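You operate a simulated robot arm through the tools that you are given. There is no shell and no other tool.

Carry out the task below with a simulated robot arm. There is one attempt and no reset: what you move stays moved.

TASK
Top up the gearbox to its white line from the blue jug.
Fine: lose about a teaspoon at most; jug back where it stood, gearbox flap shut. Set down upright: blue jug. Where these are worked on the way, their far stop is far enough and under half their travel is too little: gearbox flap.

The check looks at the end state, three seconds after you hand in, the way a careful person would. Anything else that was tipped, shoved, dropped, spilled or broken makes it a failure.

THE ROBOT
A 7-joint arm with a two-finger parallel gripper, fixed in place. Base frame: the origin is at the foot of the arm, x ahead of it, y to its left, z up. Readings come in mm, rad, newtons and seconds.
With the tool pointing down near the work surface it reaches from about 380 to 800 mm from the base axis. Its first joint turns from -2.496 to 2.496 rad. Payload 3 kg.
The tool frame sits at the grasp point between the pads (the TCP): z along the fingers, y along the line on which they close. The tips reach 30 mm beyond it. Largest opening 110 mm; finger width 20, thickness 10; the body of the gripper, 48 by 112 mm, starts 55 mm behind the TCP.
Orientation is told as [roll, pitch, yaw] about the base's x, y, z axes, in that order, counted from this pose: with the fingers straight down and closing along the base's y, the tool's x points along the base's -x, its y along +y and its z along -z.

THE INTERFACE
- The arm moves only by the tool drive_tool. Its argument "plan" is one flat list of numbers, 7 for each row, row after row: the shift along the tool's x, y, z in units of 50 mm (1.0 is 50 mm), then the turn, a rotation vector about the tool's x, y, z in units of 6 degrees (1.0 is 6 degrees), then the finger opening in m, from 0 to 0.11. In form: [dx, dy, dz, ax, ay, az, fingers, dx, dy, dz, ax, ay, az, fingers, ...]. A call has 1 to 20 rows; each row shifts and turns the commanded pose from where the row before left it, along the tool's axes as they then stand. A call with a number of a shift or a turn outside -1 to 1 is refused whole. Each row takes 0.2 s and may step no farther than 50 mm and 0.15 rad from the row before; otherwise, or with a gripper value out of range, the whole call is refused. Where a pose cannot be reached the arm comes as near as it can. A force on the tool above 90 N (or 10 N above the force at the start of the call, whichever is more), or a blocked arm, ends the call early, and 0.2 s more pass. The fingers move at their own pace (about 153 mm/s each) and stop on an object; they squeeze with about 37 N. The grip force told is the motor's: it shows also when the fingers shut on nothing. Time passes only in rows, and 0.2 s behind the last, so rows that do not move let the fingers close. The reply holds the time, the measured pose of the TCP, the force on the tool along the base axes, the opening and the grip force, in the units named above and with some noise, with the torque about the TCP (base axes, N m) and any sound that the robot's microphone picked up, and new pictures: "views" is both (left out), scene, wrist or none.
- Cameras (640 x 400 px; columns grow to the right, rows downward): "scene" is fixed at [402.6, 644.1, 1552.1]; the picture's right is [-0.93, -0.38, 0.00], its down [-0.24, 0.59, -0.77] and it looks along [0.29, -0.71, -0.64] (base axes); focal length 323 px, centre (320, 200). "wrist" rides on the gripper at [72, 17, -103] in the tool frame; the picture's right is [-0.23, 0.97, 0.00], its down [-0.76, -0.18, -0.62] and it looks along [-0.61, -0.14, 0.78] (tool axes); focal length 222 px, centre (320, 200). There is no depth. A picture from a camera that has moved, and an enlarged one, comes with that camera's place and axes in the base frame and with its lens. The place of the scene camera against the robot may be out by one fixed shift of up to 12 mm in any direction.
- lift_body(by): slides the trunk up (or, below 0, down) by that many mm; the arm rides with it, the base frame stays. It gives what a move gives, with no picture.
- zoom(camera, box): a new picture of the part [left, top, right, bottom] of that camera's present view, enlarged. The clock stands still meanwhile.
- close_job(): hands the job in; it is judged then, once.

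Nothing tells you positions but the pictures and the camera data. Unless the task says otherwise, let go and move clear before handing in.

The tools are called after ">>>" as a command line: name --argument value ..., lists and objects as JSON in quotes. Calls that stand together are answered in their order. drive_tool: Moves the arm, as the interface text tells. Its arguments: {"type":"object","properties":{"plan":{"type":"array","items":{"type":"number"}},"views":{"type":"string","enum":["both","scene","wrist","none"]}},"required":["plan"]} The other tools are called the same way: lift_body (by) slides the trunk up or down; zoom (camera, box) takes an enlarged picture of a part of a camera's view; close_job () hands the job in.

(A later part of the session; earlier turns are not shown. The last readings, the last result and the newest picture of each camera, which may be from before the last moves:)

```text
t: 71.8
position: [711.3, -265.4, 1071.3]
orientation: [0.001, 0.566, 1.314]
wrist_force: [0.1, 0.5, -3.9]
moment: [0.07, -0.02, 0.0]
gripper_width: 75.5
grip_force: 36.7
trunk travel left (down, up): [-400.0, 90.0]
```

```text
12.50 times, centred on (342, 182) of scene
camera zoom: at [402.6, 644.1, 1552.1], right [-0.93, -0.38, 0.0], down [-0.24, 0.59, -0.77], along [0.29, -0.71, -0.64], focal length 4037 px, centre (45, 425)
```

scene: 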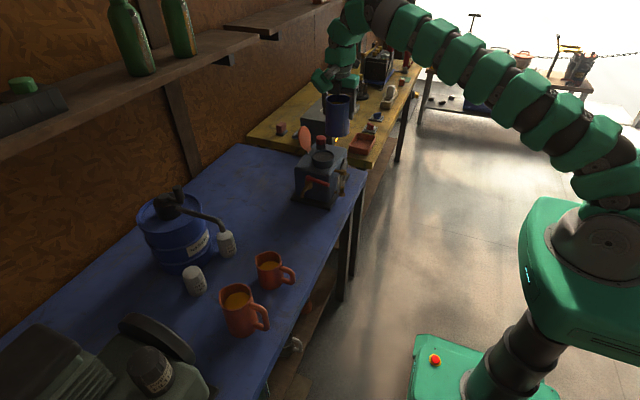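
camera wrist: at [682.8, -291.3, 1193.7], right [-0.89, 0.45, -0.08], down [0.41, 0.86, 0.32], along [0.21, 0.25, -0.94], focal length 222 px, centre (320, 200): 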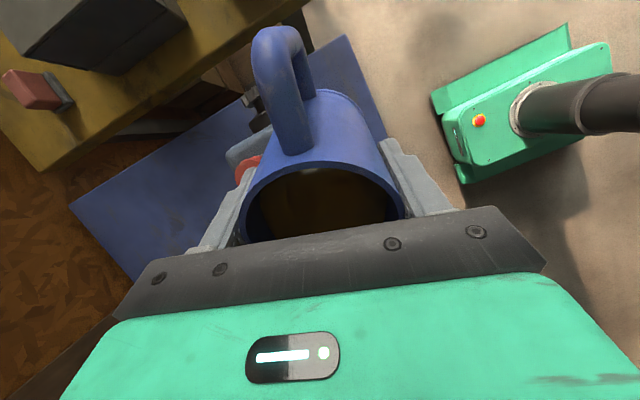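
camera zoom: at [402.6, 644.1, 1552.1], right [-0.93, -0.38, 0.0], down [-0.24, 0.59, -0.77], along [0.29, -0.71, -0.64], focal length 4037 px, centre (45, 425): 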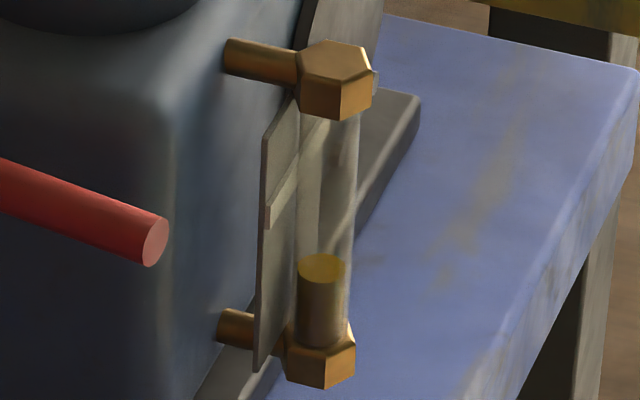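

>>> zoom --camera "scene" --box '[316, 105, 346, 140]'

>>> zoom --camera "wrist" --box '[210, 80, 440, 250]'

```text
11.43 times, centred on (331, 122) of scene
camera zoom: at [402.6, 644.1, 1552.1], right [-0.93, -0.38, 0.0], down [-0.24, 0.59, -0.77], along [0.29, -0.71, -0.64], focal length 3691 px, centre (194, 1086)
```

zoom: 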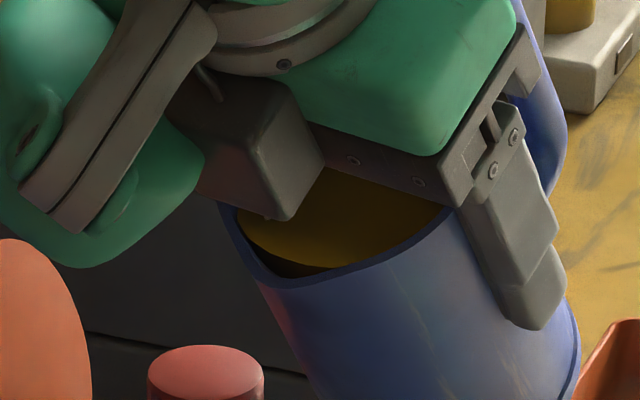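

```text
2.35 times, centred on (325, 165) of wrist
camera zoom: at [693.6, -266.9, 1197.0], right [-0.89, 0.43, -0.12], down [0.42, 0.9, 0.12], along [0.16, 0.05, -0.99], focal length 523 px, centre (308, 282)
```

zoom: 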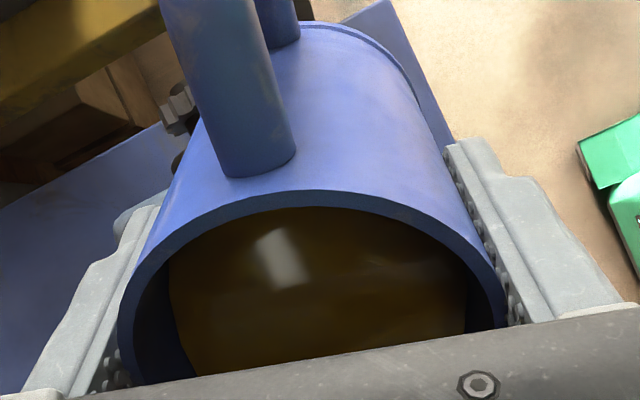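

The spout tip is right where I calculated, about (726, -208, 1077). The oil is still just below the lip, so I'll continue in small steps.

>>> drive_tool --plan '[0, 0, 0, 0, 0.2, 0, 0.06, 0, 0, 0, 0, 0.2, 0, 0.06, 0, 0, 0, 0, 0.2, 0, 0.06]' --views "none"

>>> zoom --camera "scene" --box '[306, 110, 346, 165]'

>>> zoom --camera "scene" --box '[334, 166, 350, 198]'

```text
t: 72.6
position: [711.3, -265.7, 1071.5]
orientation: [0.001, 0.628, 1.315]
wrist_force: [0.4, 0.0, -3.2]
moment: [0.12, -0.01, 0.0]
gripper_width: 75.6
grip_force: 36.8
trunk travel left (down, up): [-400.0, 90.0]
```

```text
7.27 times, centred on (326, 138) of scene
camera zoom: at [402.6, 644.1, 1552.1], right [-0.93, -0.38, 0.0], down [-0.24, 0.59, -0.77], along [0.29, -0.71, -0.64], focal length 2349 px, centre (276, 654)
```

zoom: 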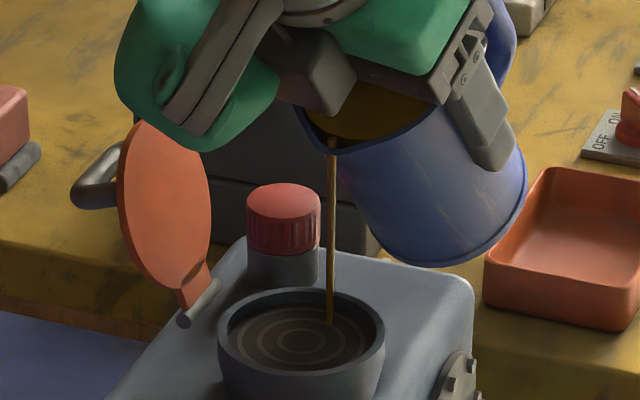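

```text
12.50 times, centred on (342, 182) of scene
camera zoom: at [402.6, 644.1, 1552.1], right [-0.93, -0.38, 0.0], down [-0.24, 0.59, -0.77], along [0.29, -0.71, -0.64], focal length 4037 px, centre (45, 425)
```

zoom: 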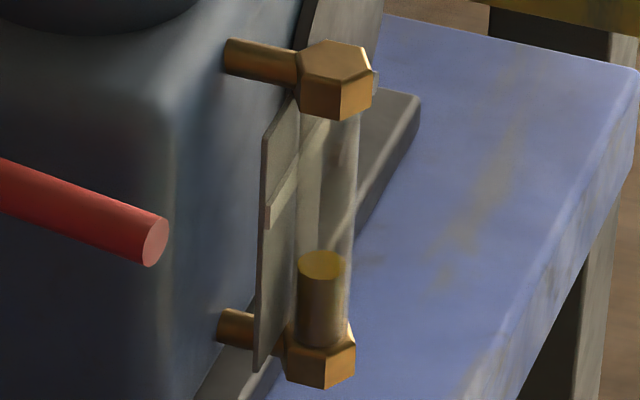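

Oil is now flowing as a clean vertical thread into the filler. It lands about 18 mm short of the neck centre, so I'll shift forward to centre it and keep pouring slowly.

>>> drive_tool --plan '[-0.122, -0.022, -0.089, 0, 0.1, 0, 0.06, -0.122, -0.022, -0.089, 0, 0.1, 0, 0.06, 0, 0, 0, 0, 0.1, 0, 0.06]' --views "none"

>>> zoom --camera "scene" --box '[306, 110, 346, 165]'

>>> zoom --camera "scene" --box '[334, 166, 350, 198]'

```text
t: 73.4
position: [716.5, -251.7, 1071.2]
orientation: [0.001, 0.659, 1.314]
wrist_force: [0.0, -0.3, -2.9]
moment: [0.09, -0.03, 0.03]
gripper_width: 75.3
grip_force: 36.9
trunk travel left (down, up): [-400.0, 90.0]
```

```text
7.27 times, centred on (326, 138) of scene
camera zoom: at [402.6, 644.1, 1552.1], right [-0.93, -0.38, 0.0], down [-0.24, 0.59, -0.77], along [0.29, -0.71, -0.64], focal length 2349 px, centre (276, 654)
```

zoom: 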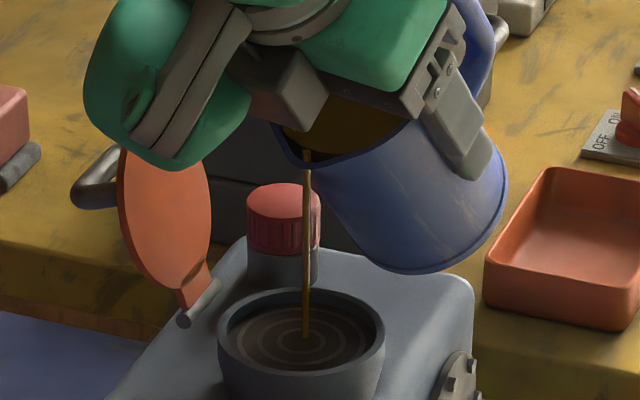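

```text
12.50 times, centred on (342, 182) of scene
camera zoom: at [402.6, 644.1, 1552.1], right [-0.93, -0.38, 0.0], down [-0.24, 0.59, -0.77], along [0.29, -0.71, -0.64], focal length 4037 px, centre (45, 425)
```

zoom: 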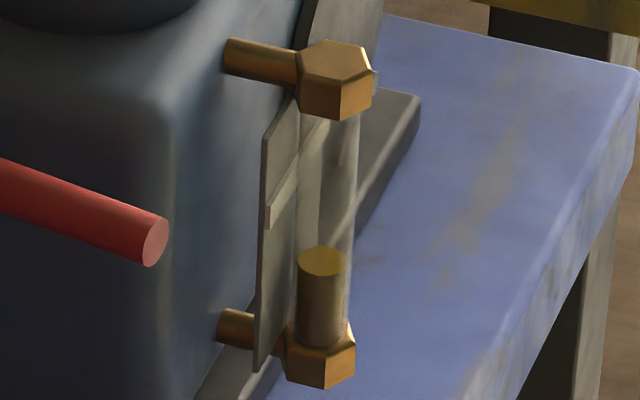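

The stream now lands right in the centre of the filler and the gauge is rising. I'll continue the slow pour.

>>> drive_tool --plan '[0, 0, 0, 0, 0.15, 0, 0.06, 0, 0, 0, 0, 0.15, 0, 0.06, 0, 0, 0, 0, 0.15, 0, 0.06, 0, 0, 0, 0, 0.15, 0, 0.06, 0, 0, 0, 0, 0.15, 0, 0.06, 0, 0, 0, 0, 0.15, 0, 0.06]' --views "none"

>>> zoom --camera "scene" --box '[306, 110, 346, 165]'

>>> zoom --camera "scene" --box '[334, 166, 350, 198]'

```text
t: 74.8
position: [718.8, -251.9, 1070.5]
orientation: [0.0, 0.755, 1.315]
wrist_force: [-0.6, -0.4, -3.8]
moment: [0.08, -0.02, -0.02]
gripper_width: 75.0
grip_force: 37.0
trunk travel left (down, up): [-400.0, 90.0]
```

```text
7.27 times, centred on (326, 138) of scene
camera zoom: at [402.6, 644.1, 1552.1], right [-0.93, -0.38, 0.0], down [-0.24, 0.59, -0.77], along [0.29, -0.71, -0.64], focal length 2349 px, centre (276, 654)
```

zoom: 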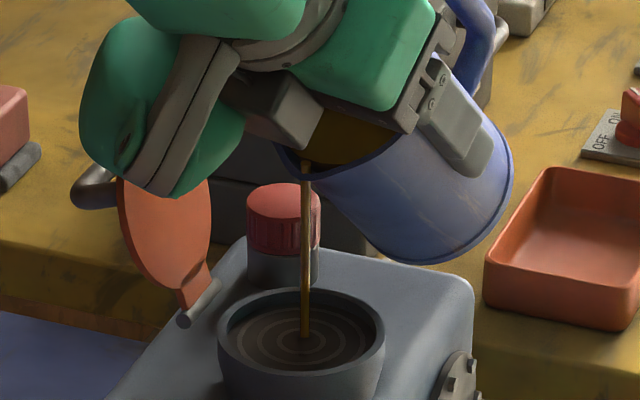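

```text
12.50 times, centred on (342, 182) of scene
camera zoom: at [402.6, 644.1, 1552.1], right [-0.93, -0.38, 0.0], down [-0.24, 0.59, -0.77], along [0.29, -0.71, -0.64], focal length 4037 px, centre (45, 425)
```

zoom: 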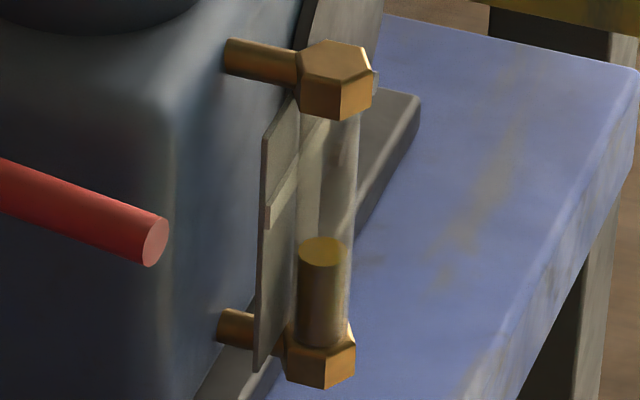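

The pour is going well and the gauge is rising at roughly 7 ml per mm, so I expect to need a tilt near 68°. Before going that steep, I'll raise the jug slightly and turn it back toward yaw 88° around the lip, so the wrist stays clear of the open lid.

>>> drive_tool --plan '[0.0755, -0.066, -0.08, 0.3716, 0, -0.3943, 0.06, 0.0755, -0.066, -0.08, 0.3716, 0, -0.3943, 0.06, 0.0755, -0.066, -0.08, 0.3716, 0, -0.3943, 0.06, 0.0755, -0.066, -0.08, 0.3716, 0, -0.3943, 0.06]' --views "none"

>>> zoom --camera "scene" --box '[296, 90, 356, 170]'

>>> zoom --camera "scene" --box '[334, 166, 350, 198]'

```text
t: 75.8
position: [729.0, -253.8, 1093.6]
orientation: [0.003, 0.754, 1.544]
wrist_force: [0.5, 0.1, -3.4]
moment: [0.03, -0.02, -0.02]
gripper_width: 75.4
grip_force: 36.8
trunk travel left (down, up): [-400.0, 90.0]
```

```text
5.00 times, centred on (326, 130) of scene
camera zoom: at [402.6, 644.1, 1552.1], right [-0.93, -0.38, 0.0], down [-0.24, 0.59, -0.77], along [0.29, -0.71, -0.64], focal length 1615 px, centre (290, 550)
```

zoom: 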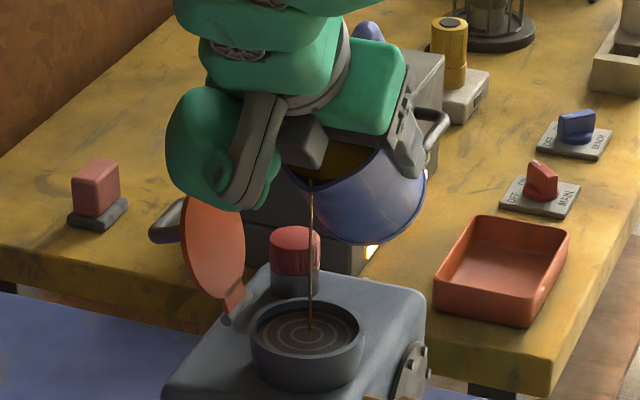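

```text
12.50 times, centred on (342, 182) of scene
camera zoom: at [402.6, 644.1, 1552.1], right [-0.93, -0.38, 0.0], down [-0.24, 0.59, -0.77], along [0.29, -0.71, -0.64], focal length 4037 px, centre (45, 425)
```

zoom: 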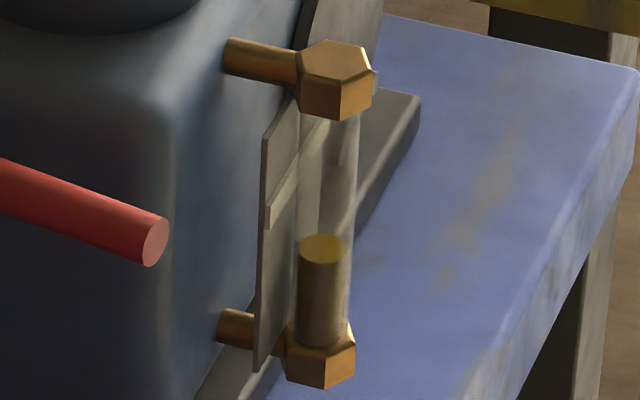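

The stream is still centred. I'll continue tilting slowly.

>>> drive_tool --plan '[0, 0, 0, 0, 0.2, 0, 0.06, 0, 0, 0, 0, 0.2, 0, 0.06, 0, 0, 0, 0, 0.2, 0, 0.06, 0, 0, 0, 0, 0.2, 0, 0.06, 0, 0, 0, 0, 0.2, 0, 0.06, 0, 0, 0, 0, 0.2, 0, 0.06]' --views "none"

>>> zoom --camera "scene" --box '[296, 90, 356, 170]'

>>> zoom --camera "scene" --box '[334, 166, 350, 198]'

```text
t: 77.2
position: [730.4, -254.8, 1093.4]
orientation: [0.0, 0.879, 1.541]
wrist_force: [-0.2, -0.7, -3.1]
moment: [0.07, 0.04, 0.0]
gripper_width: 74.9
grip_force: 36.9
trunk travel left (down, up): [-400.0, 90.0]
```

```text
5.00 times, centred on (326, 130) of scene
camera zoom: at [402.6, 644.1, 1552.1], right [-0.93, -0.38, 0.0], down [-0.24, 0.59, -0.77], along [0.29, -0.71, -0.64], focal length 1615 px, centre (290, 550)
```

zoom: 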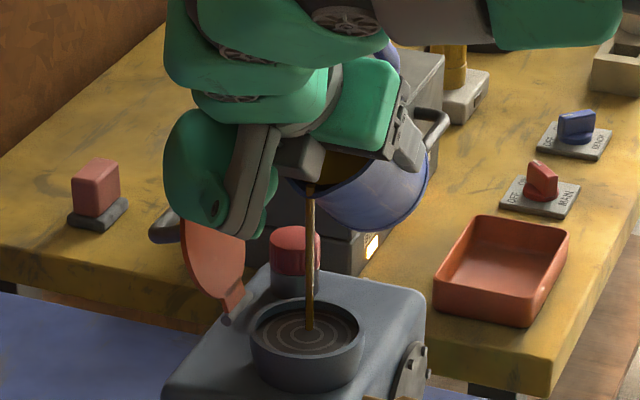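

```text
12.50 times, centred on (342, 182) of scene
camera zoom: at [402.6, 644.1, 1552.1], right [-0.93, -0.38, 0.0], down [-0.24, 0.59, -0.77], along [0.29, -0.71, -0.64], focal length 4037 px, centre (45, 425)
```

zoom: 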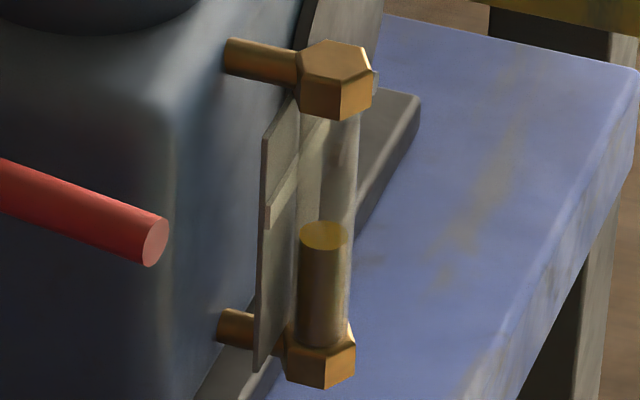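

>>> drive_tool --plan '[0, 0, 0, 0, 0.13, 0, 0.06, 0, 0, 0, 0, 0.13, 0, 0.06, 0, 0, 0, 0, 0.13, 0, 0.06, 0, 0, 0, 0, 0.13, 0, 0.06, 0, 0, 0, 0, 0.13, 0, 0.06, 0, 0, 0, 0, 0.13, 0, 0.06]' --views "none"

>>> zoom --camera "scene" --box '[296, 90, 356, 170]'

>>> zoom --camera "scene" --box '[334, 166, 350, 198]'

```text
t: 78.6
position: [728.9, -253.7, 1094.1]
orientation: [0.001, 0.962, 1.54]
wrist_force: [-0.2, 0.4, -2.2]
moment: [0.06, 0.04, -0.02]
gripper_width: 75.2
grip_force: 36.9
trunk travel left (down, up): [-400.0, 90.0]
```

```text
5.00 times, centred on (326, 130) of scene
camera zoom: at [402.6, 644.1, 1552.1], right [-0.93, -0.38, 0.0], down [-0.24, 0.59, -0.77], along [0.29, -0.71, -0.64], focal length 1615 px, centre (290, 550)
```

zoom: 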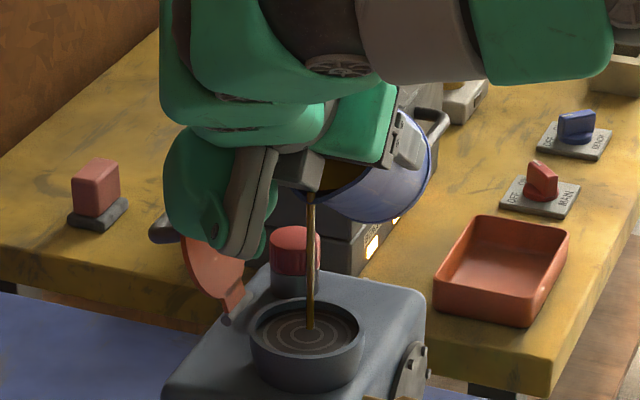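

```text
12.50 times, centred on (342, 182) of scene
camera zoom: at [402.6, 644.1, 1552.1], right [-0.93, -0.38, 0.0], down [-0.24, 0.59, -0.77], along [0.29, -0.71, -0.64], focal length 4037 px, centre (45, 425)
```

zoom: 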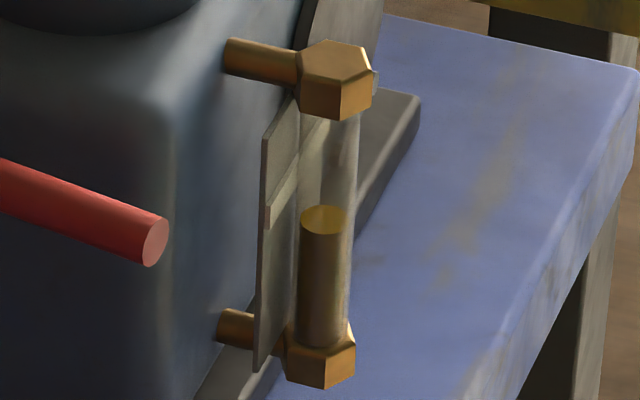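

>>> drive_tool --plan '[0.034, 0, -0.021, 0, 0.15, 0, 0.06, 0.034, 0, -0.021, 0, 0.15, 0, 0.06, 0.034, 0, -0.021, 0, 0.15, 0, 0.06, 0.034, 0, -0.021, 0, 0.15, 0, 0.06, 0.034, 0, -0.021, 0, 0.15, 0, 0.06]' --views "none"

>>> zoom --camera "scene" --box '[296, 90, 356, 170]'

>>> zoom --camera "scene" --box '[334, 166, 350, 198]'

```text
t: 79.8
position: [730.3, -254.1, 1103.1]
orientation: [0.002, 1.04, 1.54]
wrist_force: [0.4, -0.1, -3.0]
moment: [0.1, 0.04, 0.01]
gripper_width: 75.4
grip_force: 36.5
trunk travel left (down, up): [-400.0, 90.0]
```

```text
5.00 times, centred on (326, 130) of scene
camera zoom: at [402.6, 644.1, 1552.1], right [-0.93, -0.38, 0.0], down [-0.24, 0.59, -0.77], along [0.29, -0.71, -0.64], focal length 1615 px, centre (290, 550)
```

zoom: 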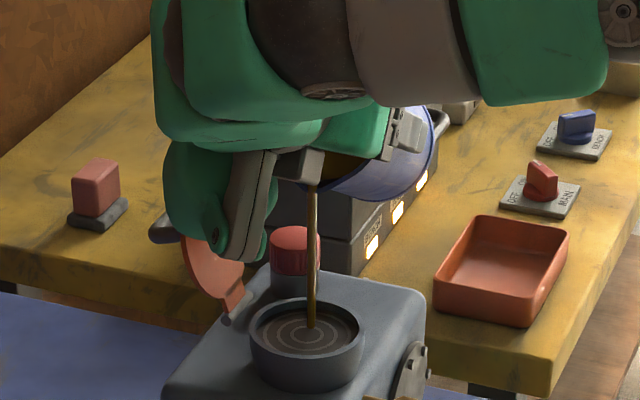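

```text
12.50 times, centred on (342, 182) of scene
camera zoom: at [402.6, 644.1, 1552.1], right [-0.93, -0.38, 0.0], down [-0.24, 0.59, -0.77], along [0.29, -0.71, -0.64], focal length 4037 px, centre (45, 425)
```

zoom: 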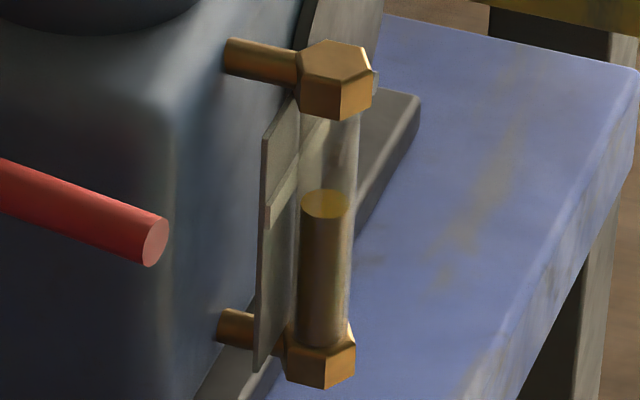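

The gauge is about 10 mm below target. I'll slow down, with small tilt steps and pauses so the level can settle.

>>> drive_tool --plan '[0.02, 0, -0.01, 0, 0.12, 0, 0.06, 0.02, 0, -0.01, 0, 0.12, 0, 0.06, 0.02, 0, -0.01, 0, 0.12, 0, 0.06, 0, 0, 0, 0, 0, 0, 0.06, 0, 0, 0, 0, 0, 0, 0.06]' --views "none"

>>> zoom --camera "scene" --box '[296, 90, 356, 170]'

>>> zoom --camera "scene" --box '[334, 166, 350, 198]'

```text
t: 81.0
position: [731.6, -255.4, 1107.0]
orientation: [-0.001, 1.078, 1.542]
wrist_force: [0.1, 0.1, -2.6]
moment: [0.12, 0.01, -0.03]
gripper_width: 75.3
grip_force: 36.9
trunk travel left (down, up): [-400.0, 90.0]
```

```text
5.00 times, centred on (326, 130) of scene
camera zoom: at [402.6, 644.1, 1552.1], right [-0.93, -0.38, 0.0], down [-0.24, 0.59, -0.77], along [0.29, -0.71, -0.64], focal length 1615 px, centre (290, 550)
```

zoom: 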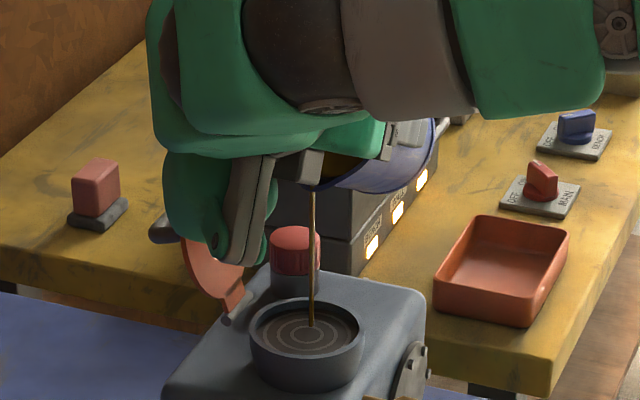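

```text
12.50 times, centred on (342, 182) of scene
camera zoom: at [402.6, 644.1, 1552.1], right [-0.93, -0.38, 0.0], down [-0.24, 0.59, -0.77], along [0.29, -0.71, -0.64], focal length 4037 px, centre (45, 425)
```

zoom: 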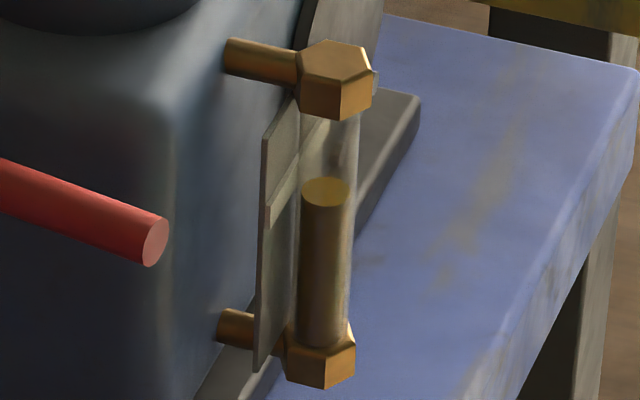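

>>> drive_tool --plan '[0.02, 0, -0.01, 0, 0.12, 0, 0.06, 0.02, 0, -0.01, 0, 0.12, 0, 0.06, 0, 0, 0, 0, 0, 0, 0.06, 0, 0, 0, 0, 0, 0, 0.06, 0, 0, 0, 0, 0, 0, 0.06]' --views "none"

>>> zoom --camera "scene" --box '[296, 90, 356, 170]'

>>> zoom --camera "scene" --box '[334, 166, 350, 198]'

```text
t: 82.2
position: [730.9, -254.4, 1109.3]
orientation: [0.001, 1.103, 1.54]
wrist_force: [-0.4, -0.2, -1.7]
moment: [0.05, -0.03, 0.01]
gripper_width: 75.1
grip_force: 37.0
trunk travel left (down, up): [-400.0, 90.0]
```

```text
5.00 times, centred on (326, 130) of scene
camera zoom: at [402.6, 644.1, 1552.1], right [-0.93, -0.38, 0.0], down [-0.24, 0.59, -0.77], along [0.29, -0.71, -0.64], focal length 1615 px, centre (290, 550)
```

zoom: 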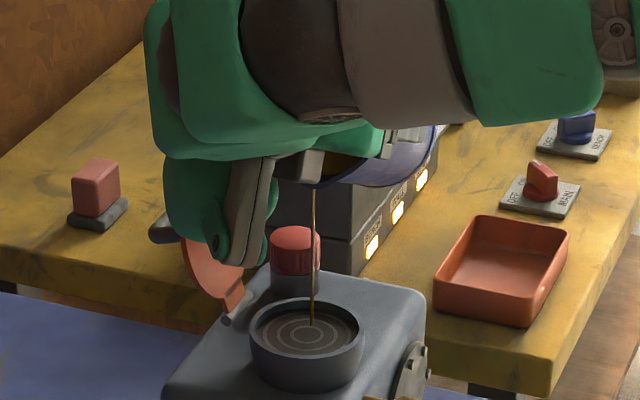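

```text
12.50 times, centred on (342, 182) of scene
camera zoom: at [402.6, 644.1, 1552.1], right [-0.93, -0.38, 0.0], down [-0.24, 0.59, -0.77], along [0.29, -0.71, -0.64], focal length 4037 px, centre (45, 425)
```

zoom: 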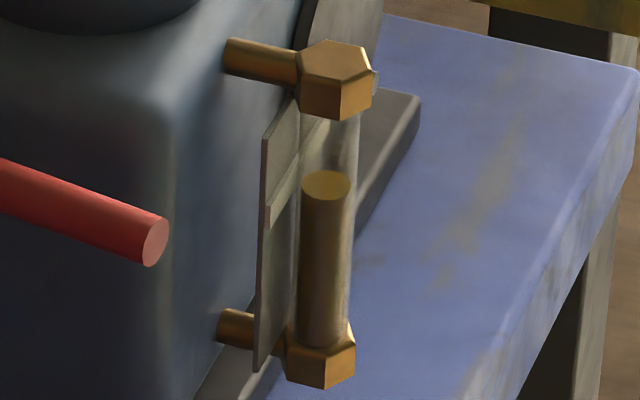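

>>> drive_tool --plan '[0.02, 0, -0.01, 0, 0.12, 0, 0.06, 0, 0, 0, 0, 0.05, 0, 0.06, 0, 0, 0, 0, 0, 0, 0.06, 0, 0, 0, 0, 0, 0, 0.06, 0, 0, 0, 0, 0, 0, 0.06, 0, 0, 0, 0, 0, 0, 0.06]' --views "none"

>>> zoom --camera "scene" --box '[296, 90, 356, 170]'

>>> zoom --camera "scene" --box '[334, 166, 350, 198]'

```text
t: 83.6
position: [730.2, -253.5, 1110.9]
orientation: [0.002, 1.121, 1.541]
wrist_force: [-0.7, 0.5, -1.8]
moment: [0.02, 0.0, 0.02]
gripper_width: 75.1
grip_force: 36.8
trunk travel left (down, up): [-400.0, 90.0]
```

```text
5.00 times, centred on (326, 130) of scene
camera zoom: at [402.6, 644.1, 1552.1], right [-0.93, -0.38, 0.0], down [-0.24, 0.59, -0.77], along [0.29, -0.71, -0.64], focal length 1615 px, centre (290, 550)
```

zoom: 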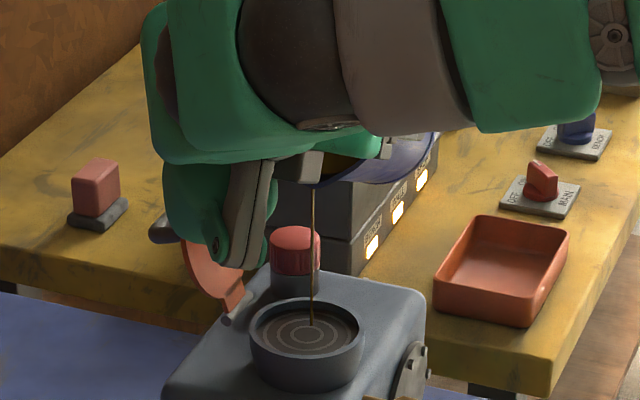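

```text
12.50 times, centred on (342, 182) of scene
camera zoom: at [402.6, 644.1, 1552.1], right [-0.93, -0.38, 0.0], down [-0.24, 0.59, -0.77], along [0.29, -0.71, -0.64], focal length 4037 px, centre (45, 425)
```

zoom: 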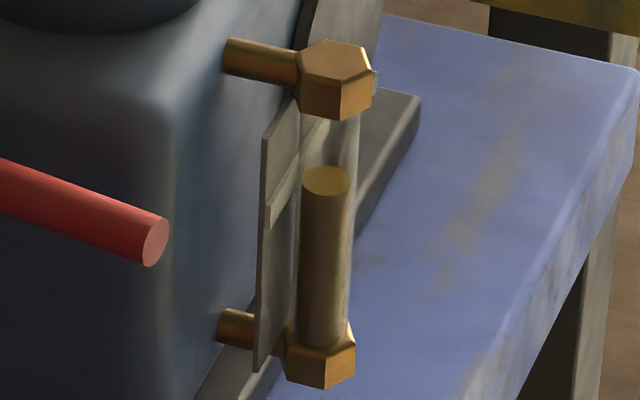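

>>> zoom --camera "scene" --box '[336, 172, 350, 182]'

```text
16.00 times, centred on (343, 177) of scene
camera zoom: at [402.6, 644.1, 1552.1], right [-0.93, -0.38, 0.0], down [-0.24, 0.59, -0.77], along [0.29, -0.71, -0.64], focal length 5168 px, centre (-48, 568)
```

zoom: 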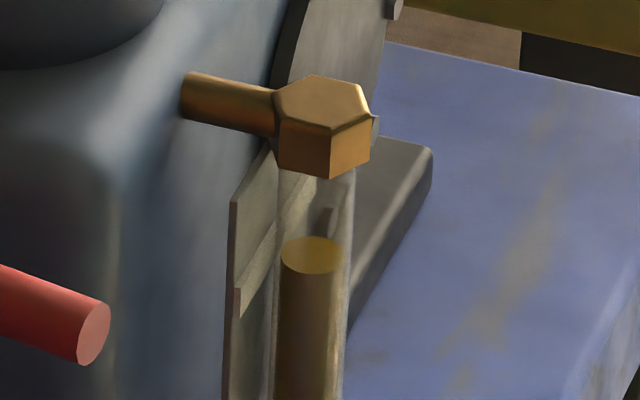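

The level is now within about 1.5 mm of the white line's centre, with a thin trickle still running. I'll hold and let it finish, then measure again.

>>> drive_tool --plan '[0, 0, 0, 0, 0.03, 0, 0.06, 0, 0, 0, 0, 0, 0, 0.06, 0, 0, 0, 0, 0, 0, 0.06, 0, 0, 0, 0, 0, 0, 0.06]' --views "none"

>>> zoom --camera "scene" --box '[336, 172, 350, 182]'

>>> zoom --camera "scene" --box '[296, 90, 356, 170]'

```text
t: 84.6
position: [730.6, -254.6, 1110.0]
orientation: [0.0, 1.124, 1.539]
wrist_force: [-0.1, -0.3, -2.6]
moment: [0.08, 0.0, 0.01]
gripper_width: 75.4
grip_force: 37.0
trunk travel left (down, up): [-400.0, 90.0]
```

```text
16.00 times, centred on (343, 177) of scene
camera zoom: at [402.6, 644.1, 1552.1], right [-0.93, -0.38, 0.0], down [-0.24, 0.59, -0.77], along [0.29, -0.71, -0.64], focal length 5168 px, centre (-48, 568)
```

zoom: 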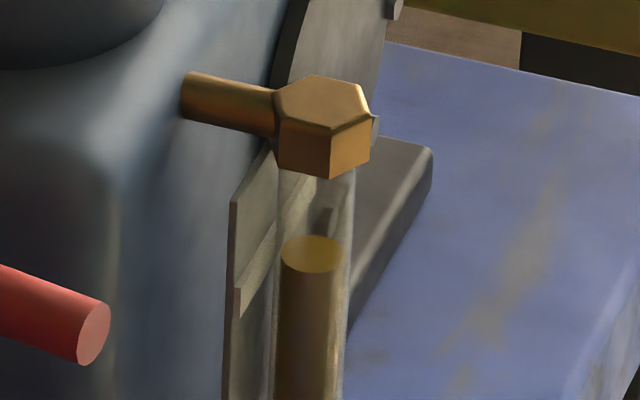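

```text
5.00 times, centred on (326, 130) of scene
camera zoom: at [402.6, 644.1, 1552.1], right [-0.93, -0.38, 0.0], down [-0.24, 0.59, -0.77], along [0.29, -0.71, -0.64], focal length 1615 px, centre (290, 550)
```

zoom: 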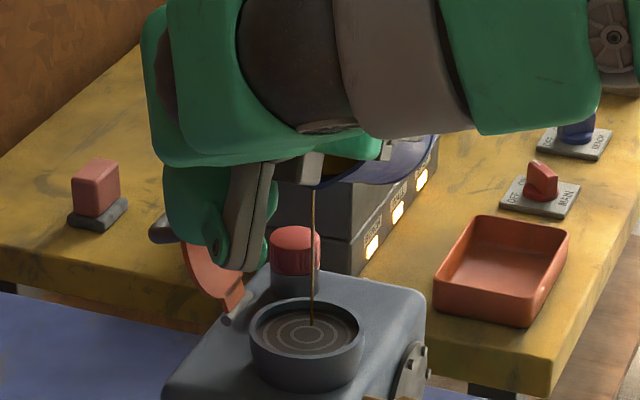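

The level is now within a millimetre of the white line. I'll tilt back to stop the flow, keeping the lip over the filler so any last drips fall in.

>>> drive_tool --plan '[0, 0, 0, 0, -0.6, 0, 0.06, 0, 0, 0, 0, -0.8, 0, 0.06, 0, 0, 0, 0, -0.8, 0, 0.06, 0, 0, 0, 0, -0.8, 0, 0.06, 0, 0, 0, 0, -0.4, 0, 0.06, 0, 0, 0, 0, 0, 0, 0.06, 0, 0, 0, 0, 0, 0, 0.06, 0, 0, 0, 0, 0, 0, 0.06, 0, 0, 0, 0, 0, 0, 0.06]' --views "none"

>>> zoom --camera "scene" --box '[296, 90, 356, 170]'

>>> zoom --camera "scene" --box '[336, 172, 350, 182]'

```text
t: 86.6
position: [730.8, -254.9, 1109.7]
orientation: [0.002, 0.767, 1.541]
wrist_force: [0.3, 0.2, -2.0]
moment: [0.05, -0.02, 0.02]
gripper_width: 75.3
grip_force: 37.2
trunk travel left (down, up): [-400.0, 90.0]
```

```text
5.00 times, centred on (326, 130) of scene
camera zoom: at [402.6, 644.1, 1552.1], right [-0.93, -0.38, 0.0], down [-0.24, 0.59, -0.77], along [0.29, -0.71, -0.64], focal length 1615 px, centre (290, 550)
```

zoom: 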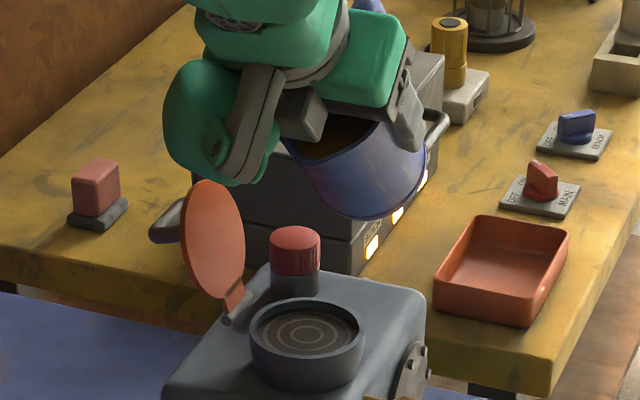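

```text
16.00 times, centred on (343, 177) of scene
camera zoom: at [402.6, 644.1, 1552.1], right [-0.93, -0.38, 0.0], down [-0.24, 0.59, -0.77], along [0.29, -0.71, -0.64], focal length 5168 px, centre (-48, 568)
```

zoom: 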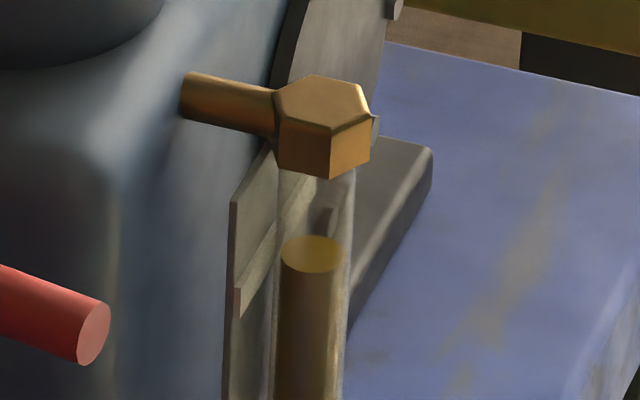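

The flow has stopped cleanly, no spill is visible, and the gauge is steady at the line. I'll bring the jug fully upright.

>>> drive_tool --plan '[0, 0, 0, 0, -0.4, 0, 0.06, 0, 0, 0, 0, -0.8, 0, 0.06, 0, 0, 0, 0, -0.8, 0, 0.06, 0, 0, 0, 0, -0.8, 0, 0.06, 0, 0, 0, 0, -0.8, 0, 0.06, 0, 0, 0, 0, -0.8, 0, 0.06, 0, 0, 0, 0, -0.8, 0, 0.06, 0, 0, 0, 0, -0.8, 0, 0.06, 0, 0, 0, 0, -0.7, 0, 0.06, 0, 0, 0, 0, -0.4, 0, 0.06, 0, 0, 0, 0, -0.22, 0, 0.06, 0, 0, -0.2, 0, 0, 0, 0.06, 0, 0, -0.2, 0, 0, 0, 0.06, 0, 0, 0, 0, 0, 0, 0.06]'

```text
t: 89.6
position: [724.3, -252.5, 1125.8]
orientation: [0.0, 0.001, 1.539]
wrist_force: [0.2, 0.5, -3.0]
moment: [0.02, -0.01, 0.0]
gripper_width: 75.4
grip_force: 36.9
out of reach, approached as far as the arm can: row 12, 13
trunk travel left (down, up): [-400.0, 90.0]
camera wrist: at [704.8, -325.0, 1229.4], right [-0.97, 0.26, 0.0], down [0.2, 0.76, 0.62], along [0.16, 0.6, -0.78], focal length 222 px, centre (320, 200)
```

scene: 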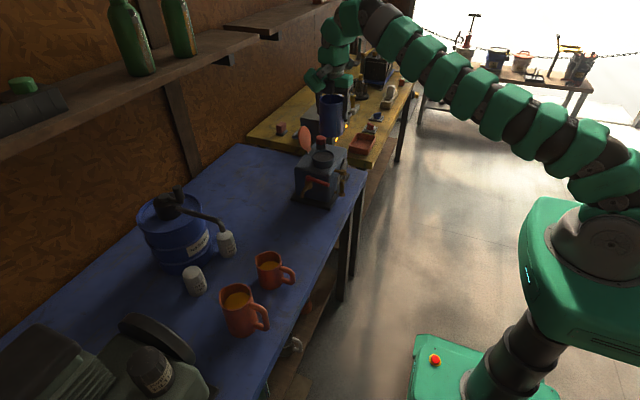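
wrist: 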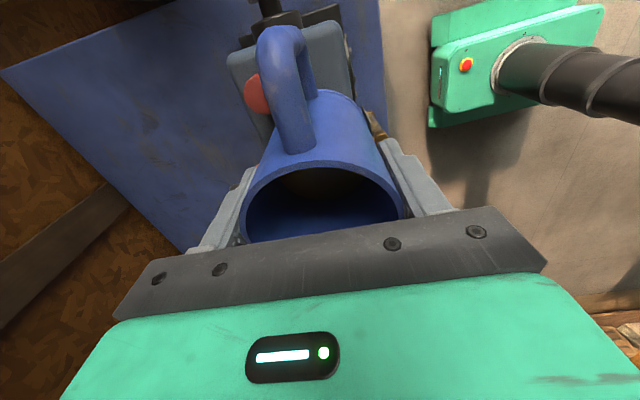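

The jug is upright. I'll carry it back along the same path and turn it to its original orientation.

>>> drive_tool --plan '[-0.15, 0.01, 0, 0, 0, 0, 0.06, -0.3, 0.01, 0, 0, 0, 0, 0.06, -0.45, 0.02, 0, 0, 0, 0, 0.06, -0.5, 0.02, 0, 0, 0, 0, 0.06, -0.5, 0.02, 0, 0, 0, 0, 0.06, -0.5, 0.02, 0, 0, 0, 0, 0.06, -0.5, 0.02, 0, 0, 0, 0, 0.06, -0.5, 0.03, 0, 0, 0, 0, 0.06, -0.5, 0.03, 0, 0, 0, 0, 0.06, -0.5, 0.02, 0, 0, 0, 0, 0.06, -0.5, 0.02, 0, 0, 0, 0, 0.06, -0.5, 0.02, 0, 0, 0, 0, 0.06, -0.45, 0.02, 0, 0, 0, 0, 0.06, -0.25, 0.01, 0, 0, 0, 0, 0.06, -0.12, 0.01, 0, 0, 0, 0, 0.06, -0.054, 0, 0, 0, 0, 0, 0.06, 0, 0, 0, 0, 0, 0, 0.06]' --views "none"

>>> drive_tool --plan '[0, 0, 0, 0, 0, 0.4, 0.06, 0, 0, 0, 0, 0, 0.9, 0.06, 0, 0, 0, 0, 0, 0.9, 0.06, 0, 0, 0, 0, 0, 0.9, 0.06, 0, 0, 0, 0, 0, 0.9, 0.06, 0, 0, 0, 0, 0, 0.9, 0.06, 0, 0, 0, 0, 0, 0.9, 0.06, 0, 0, 0, 0, 0, 0.9, 0.06, 0, 0, 0, 0, 0, 0.9, 0.06, 0, 0, 0, 0, 0, 0.9, 0.06, 0, 0, 0, 0, 0, 0.9, 0.06, 0, 0, 0, 0, 0, 0.9, 0.06, 0, 0, 0, 0, 0, 0.9, 0.06, 0, 0, 0, 0, 0, 0.9, 0.06, 0, 0, 0, 0, 0, 0.9, 0.06, 0, 0, 0, 0, 0, 0.9, 0.06, 0, 0, 0, 0, 0, 0.9, 0.06, 0, 0, 0, 0, 0, 0.4, 0.06, 0, 0, 0, 0, 0, 0.17, 0.06, 0, 0, 0, 0, 0, 0, 0.06]'

```text
t: 93.2
position: [719.2, 62.4, 1126.0]
orientation: [0.0, 0.003, 1.54]
wrist_force: [0.0, -0.2, -1.3]
moment: [0.02, 0.02, -0.01]
gripper_width: 75.2
grip_force: 36.6
trunk travel left (down, up): [-400.0, 90.0]
```

```text
t: 97.4
position: [718.9, 60.7, 1125.7]
orientation: [-0.001, -0.001, -0.069]
wrist_force: [-0.4, -1.5, -1.7]
moment: [0.04, -0.05, 0.0]
gripper_width: 75.2
grip_force: 37.4
trunk travel left (down, up): [-400.0, 90.0]
camera wrist: at [647.6, 84.2, 1228.9], right [0.29, 0.96, 0.0], down [0.75, -0.23, 0.62], along [0.6, -0.18, -0.78], focal length 222 px, centre (320, 200)
```

scene: 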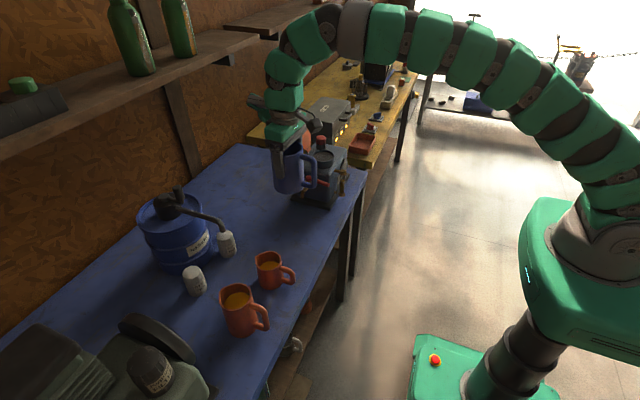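
wrist: 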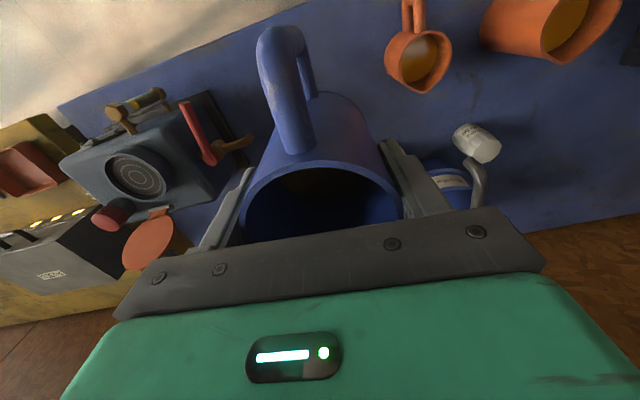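

I'm above the original spot with the same orientation as before. I'll lower most of the way, then check before setting down.

>>> drive_tool --plan '[-0.03, 0, 0.2, 0, 0, 0, 0.06, 0, 0, 0.4, 0, 0, 0, 0.06, 0, 0, 0.5, 0, 0, 0, 0.06, 0, 0, 0.5, 0, 0, 0, 0.06, 0, 0, 0.5, 0, 0, 0, 0.06, 0, 0, 0.5, 0, 0, 0, 0.06, 0, 0, 0.5, 0, 0, 0, 0.06, 0, 0, 0.5, 0, 0, 0, 0.06, 0, 0, 0.4, 0, 0, 0, 0.06, 0, 0, 0.2, 0, 0, 0, 0.06, 0, 0, 0, 0, 0, 0, 0.06]' --views "wrist"

>>> zoom --camera "scene" --box '[250, 165, 350, 275]'

```text
t: 99.8
position: [720.8, 61.0, 916.1]
orientation: [0.0, -0.002, -0.07]
wrist_force: [-0.4, -0.3, -3.0]
moment: [0.01, -0.02, 0.01]
gripper_width: 75.2
grip_force: 37.3
trunk travel left (down, up): [-400.0, 90.0]
camera wrist: at [649.1, 83.8, 1019.5], right [0.29, 0.96, 0.0], down [0.75, -0.23, 0.62], along [0.6, -0.18, -0.78], focal length 222 px, centre (320, 200)
```

wrist: 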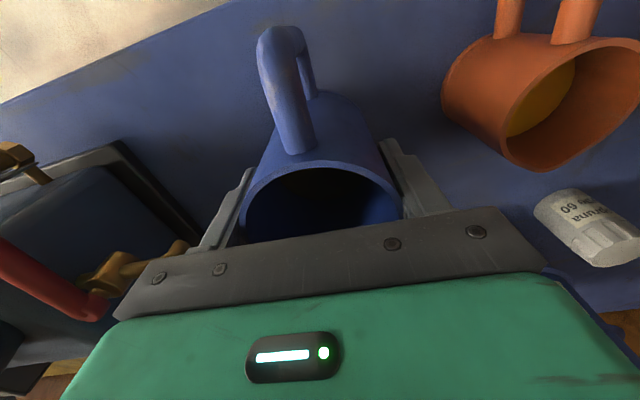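

```text
3.64 times, centred on (300, 220) of scene
camera zoom: at [402.6, 644.1, 1552.1], right [-0.93, -0.38, 0.0], down [-0.24, 0.59, -0.77], along [0.29, -0.71, -0.64], focal length 1174 px, centre (393, 127)
```

zoom: 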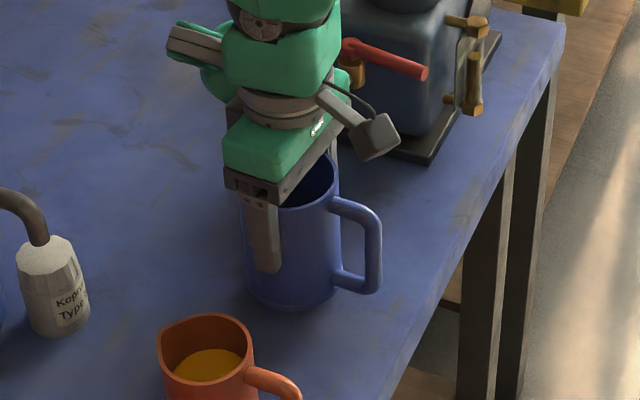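

>>> drive_tool --plan '[0, 0, 0.1, 0, 0, 0, 0.06, 0, 0, 0.1, 0, 0, 0, 0.06, 0, 0, 0.04, 0, 0, 0, 0.06, 0, 0, 0.02, 0, 0, 0, 0.06, 0, 0, 0, 0, 0, 0, 0.06]' --views "none"

>>> zoom --camera "scene" --box '[260, 195, 330, 260]'

```text
t: 101.0
position: [720.3, 61.5, 901.6]
orientation: [-0.001, 0.001, -0.07]
wrist_force: [0.1, -0.5, -2.5]
moment: [-0.03, -0.02, 0.03]
gripper_width: 75.2
grip_force: 37.1
trunk travel left (down, up): [-400.0, 90.0]
```

```text
6.15 times, centred on (295, 228) of scene
camera zoom: at [402.6, 644.1, 1552.1], right [-0.93, -0.38, 0.0], down [-0.24, 0.59, -0.77], along [0.29, -0.71, -0.64], focal length 1988 px, centre (474, 31)
```

zoom: 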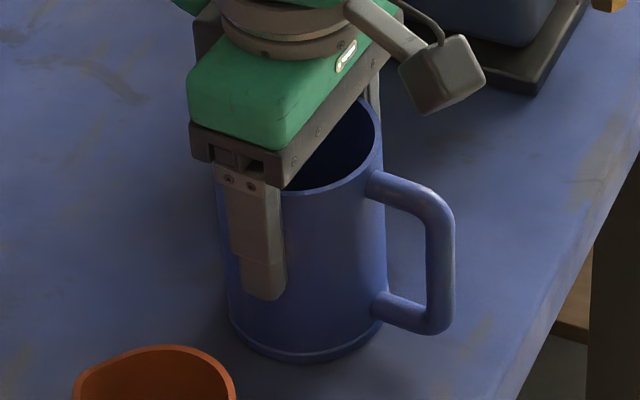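

>>> drive_tool --plan '[0, 0, 0.02, 0, 0, 0, 0.06, 0, 0, 0.02, 0, 0, 0, 0.06, 0, 0, 0, 0, 0, 0, 0.06]' --views "none"

```text
t: 101.8
position: [719.2, 60.5, 900.9]
orientation: [-0.001, 0.001, -0.07]
wrist_force: [0.1, 0.2, -2.4]
moment: [0.02, 0.0, 0.01]
gripper_width: 75.3
grip_force: 36.7
trunk travel left (down, up): [-400.0, 90.0]
```

>>> drive_tool --plan '[0, 0, 0.02, 0, 0, 0, 0.06, 0, 0, 0.02, 0, 0, 0, 0.06, 0, 0, 0, 0, 0, 0, 0.06]' --views "none"

```text
t: 102.6
position: [720.8, 61.4, 900.5]
orientation: [0.0, 0.001, -0.07]
wrist_force: [4.0, -1.8, 13.6]
moment: [-0.09, 0.16, 0.03]
gripper_width: 75.2
grip_force: 37.0
trunk travel left (down, up): [-400.0, 90.0]
```

The jug has made contact with the bench at the original height. I'll relieve the pressure slightly and open the fingers gradually.

>>> drive_tool --plan '[0, 0, -0.014, 0, 0, 0, 0.06, 0, 0, 0, 0, 0, 0, 0.07, 0, 0, 0, 0, 0, 0, 0.076, 0, 0, 0, 0, 0, 0, 0.08, 0, 0, 0, 0, 0, 0, 0.086, 0, 0, 0, 0, 0, 0, 0.095, 0, 0, 0, 0, 0, 0, 0.108, 0, 0, 0, 0, 0, 0, 0.11]' --views "wrist"

>>> zoom --camera "scene" --box '[260, 195, 330, 260]'

```text
t: 104.4
position: [721.2, 62.1, 899.4]
orientation: [-0.003, 0.0, -0.072]
wrist_force: [0.1, 0.1, 0.6]
moment: [0.02, 0.01, 0.04]
gripper_width: 110.2
grip_force: 0.1
trunk travel left (down, up): [-400.0, 90.0]
camera wrist: at [648.8, 84.0, 1002.4], right [0.29, 0.96, 0.0], down [0.75, -0.23, 0.62], along [0.6, -0.18, -0.78], focal length 222 px, centre (320, 200)
```

wrist: 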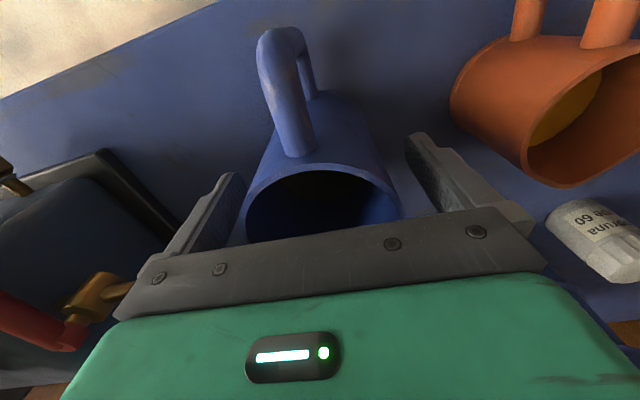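

```text
6.15 times, centred on (295, 228) of scene
camera zoom: at [402.6, 644.1, 1552.1], right [-0.93, -0.38, 0.0], down [-0.24, 0.59, -0.77], along [0.29, -0.71, -0.64], focal length 1988 px, centre (474, 31)
```

zoom: 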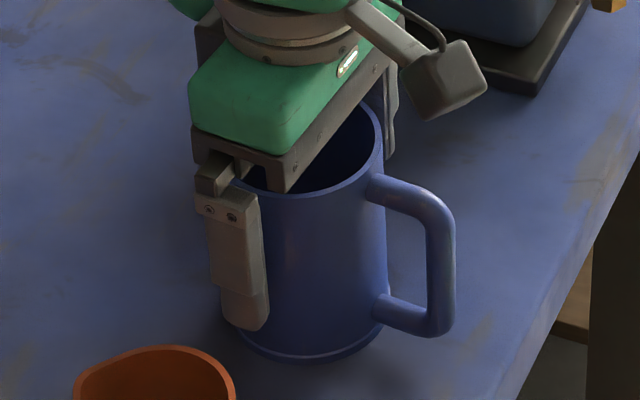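

The jug is released and stands upright. I'll rise straight up and check its position against the start.

>>> drive_tool --plan '[0, 0, -0.3, 0, 0, 0, 0.11, 0, 0, -0.6, 0, 0, 0, 0.11, 0, 0, -0.9, 0, 0, 0, 0.11, 0, 0, -0.9, 0, 0, 0, 0.11, 0, 0, -0.9, 0, 0, 0, 0.11, 0, 0, -0.6, 0, 0, 0, 0.11, 0, 0, -0.2, 0, 0, 0, 0.11, 0, -0.8, 0, 0, 0, 0, 0.11, 0, -0.8, 0, 0, 0, 0, 0.11, 0, -0.8, 0, 0, 0, 0, 0.11, 0, 0, 0, 0, 0, 0, 0.11]'

>>> zoom --camera "scene" --box '[270, 200, 325, 258]'

>>> zoom --camera "scene" --box '[130, 180, 330, 350]'

>>> zoom --camera "scene" --box '[336, 172, 350, 182]'

```text
t: 106.8
position: [709.4, -56.9, 1120.2]
orientation: [-0.003, 0.001, -0.069]
wrist_force: [0.1, -0.1, -0.1]
moment: [0.02, 0.0, 0.0]
gripper_width: 110.1
grip_force: 0.0
trunk travel left (down, up): [-400.0, 90.0]
camera wrist: at [637.8, -35.2, 1222.4], right [0.29, 0.96, 0.0], down [0.75, -0.23, 0.62], along [0.59, -0.18, -0.78], focal length 222 px, centre (320, 200)
```

scene: 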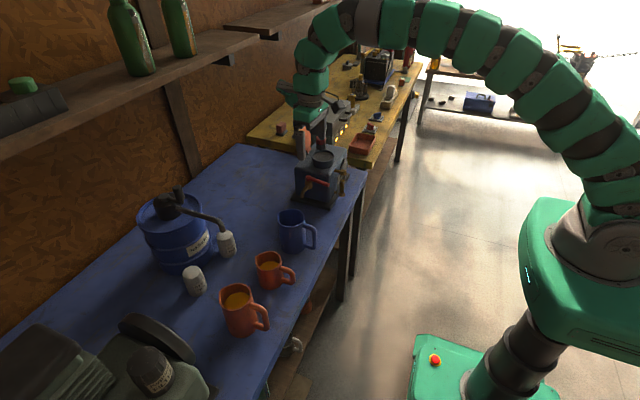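
wrist: 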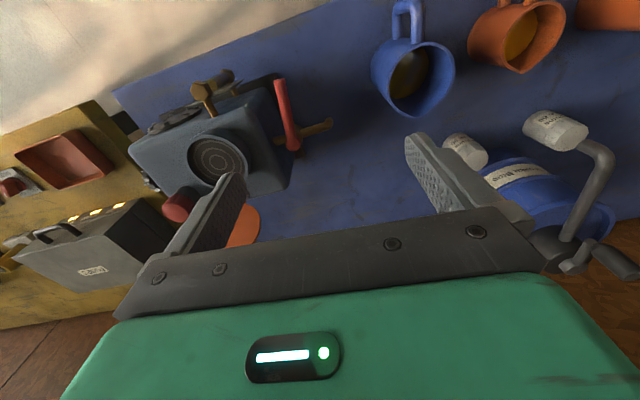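

```text
6.90 times, centred on (298, 229) of scene
camera zoom: at [402.6, 644.1, 1552.1], right [-0.93, -0.38, 0.0], down [-0.24, 0.59, -0.77], along [0.29, -0.71, -0.64], focal length 2227 px, centre (475, 0)
```

zoom: 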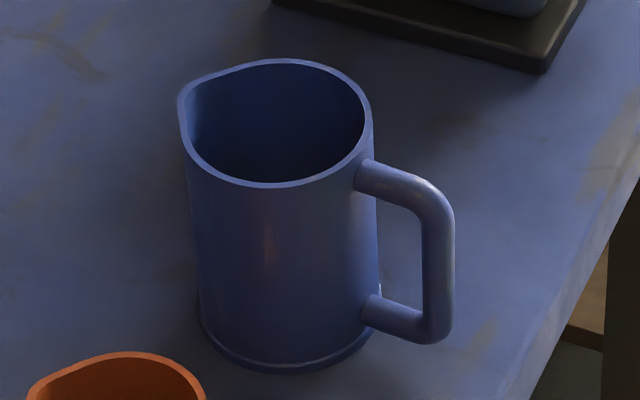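

```text
2.35 times, centred on (230, 265) of scene
camera zoom: at [402.6, 644.1, 1552.1], right [-0.93, -0.38, 0.0], down [-0.24, 0.59, -0.77], along [0.29, -0.71, -0.64], focal length 760 px, centre (532, 47)
```

zoom: 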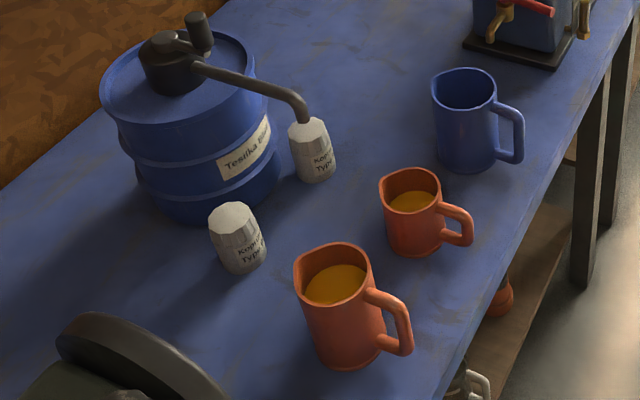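

```text
16.00 times, centred on (343, 177) of scene
camera zoom: at [402.6, 644.1, 1552.1], right [-0.93, -0.38, 0.0], down [-0.24, 0.59, -0.77], along [0.29, -0.71, -0.64], focal length 5168 px, centre (-48, 568)
```

zoom: 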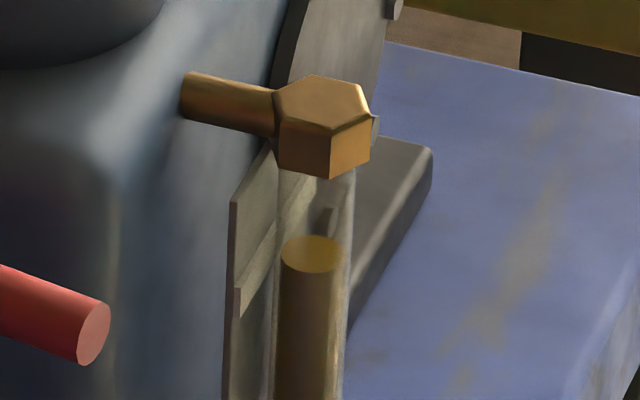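

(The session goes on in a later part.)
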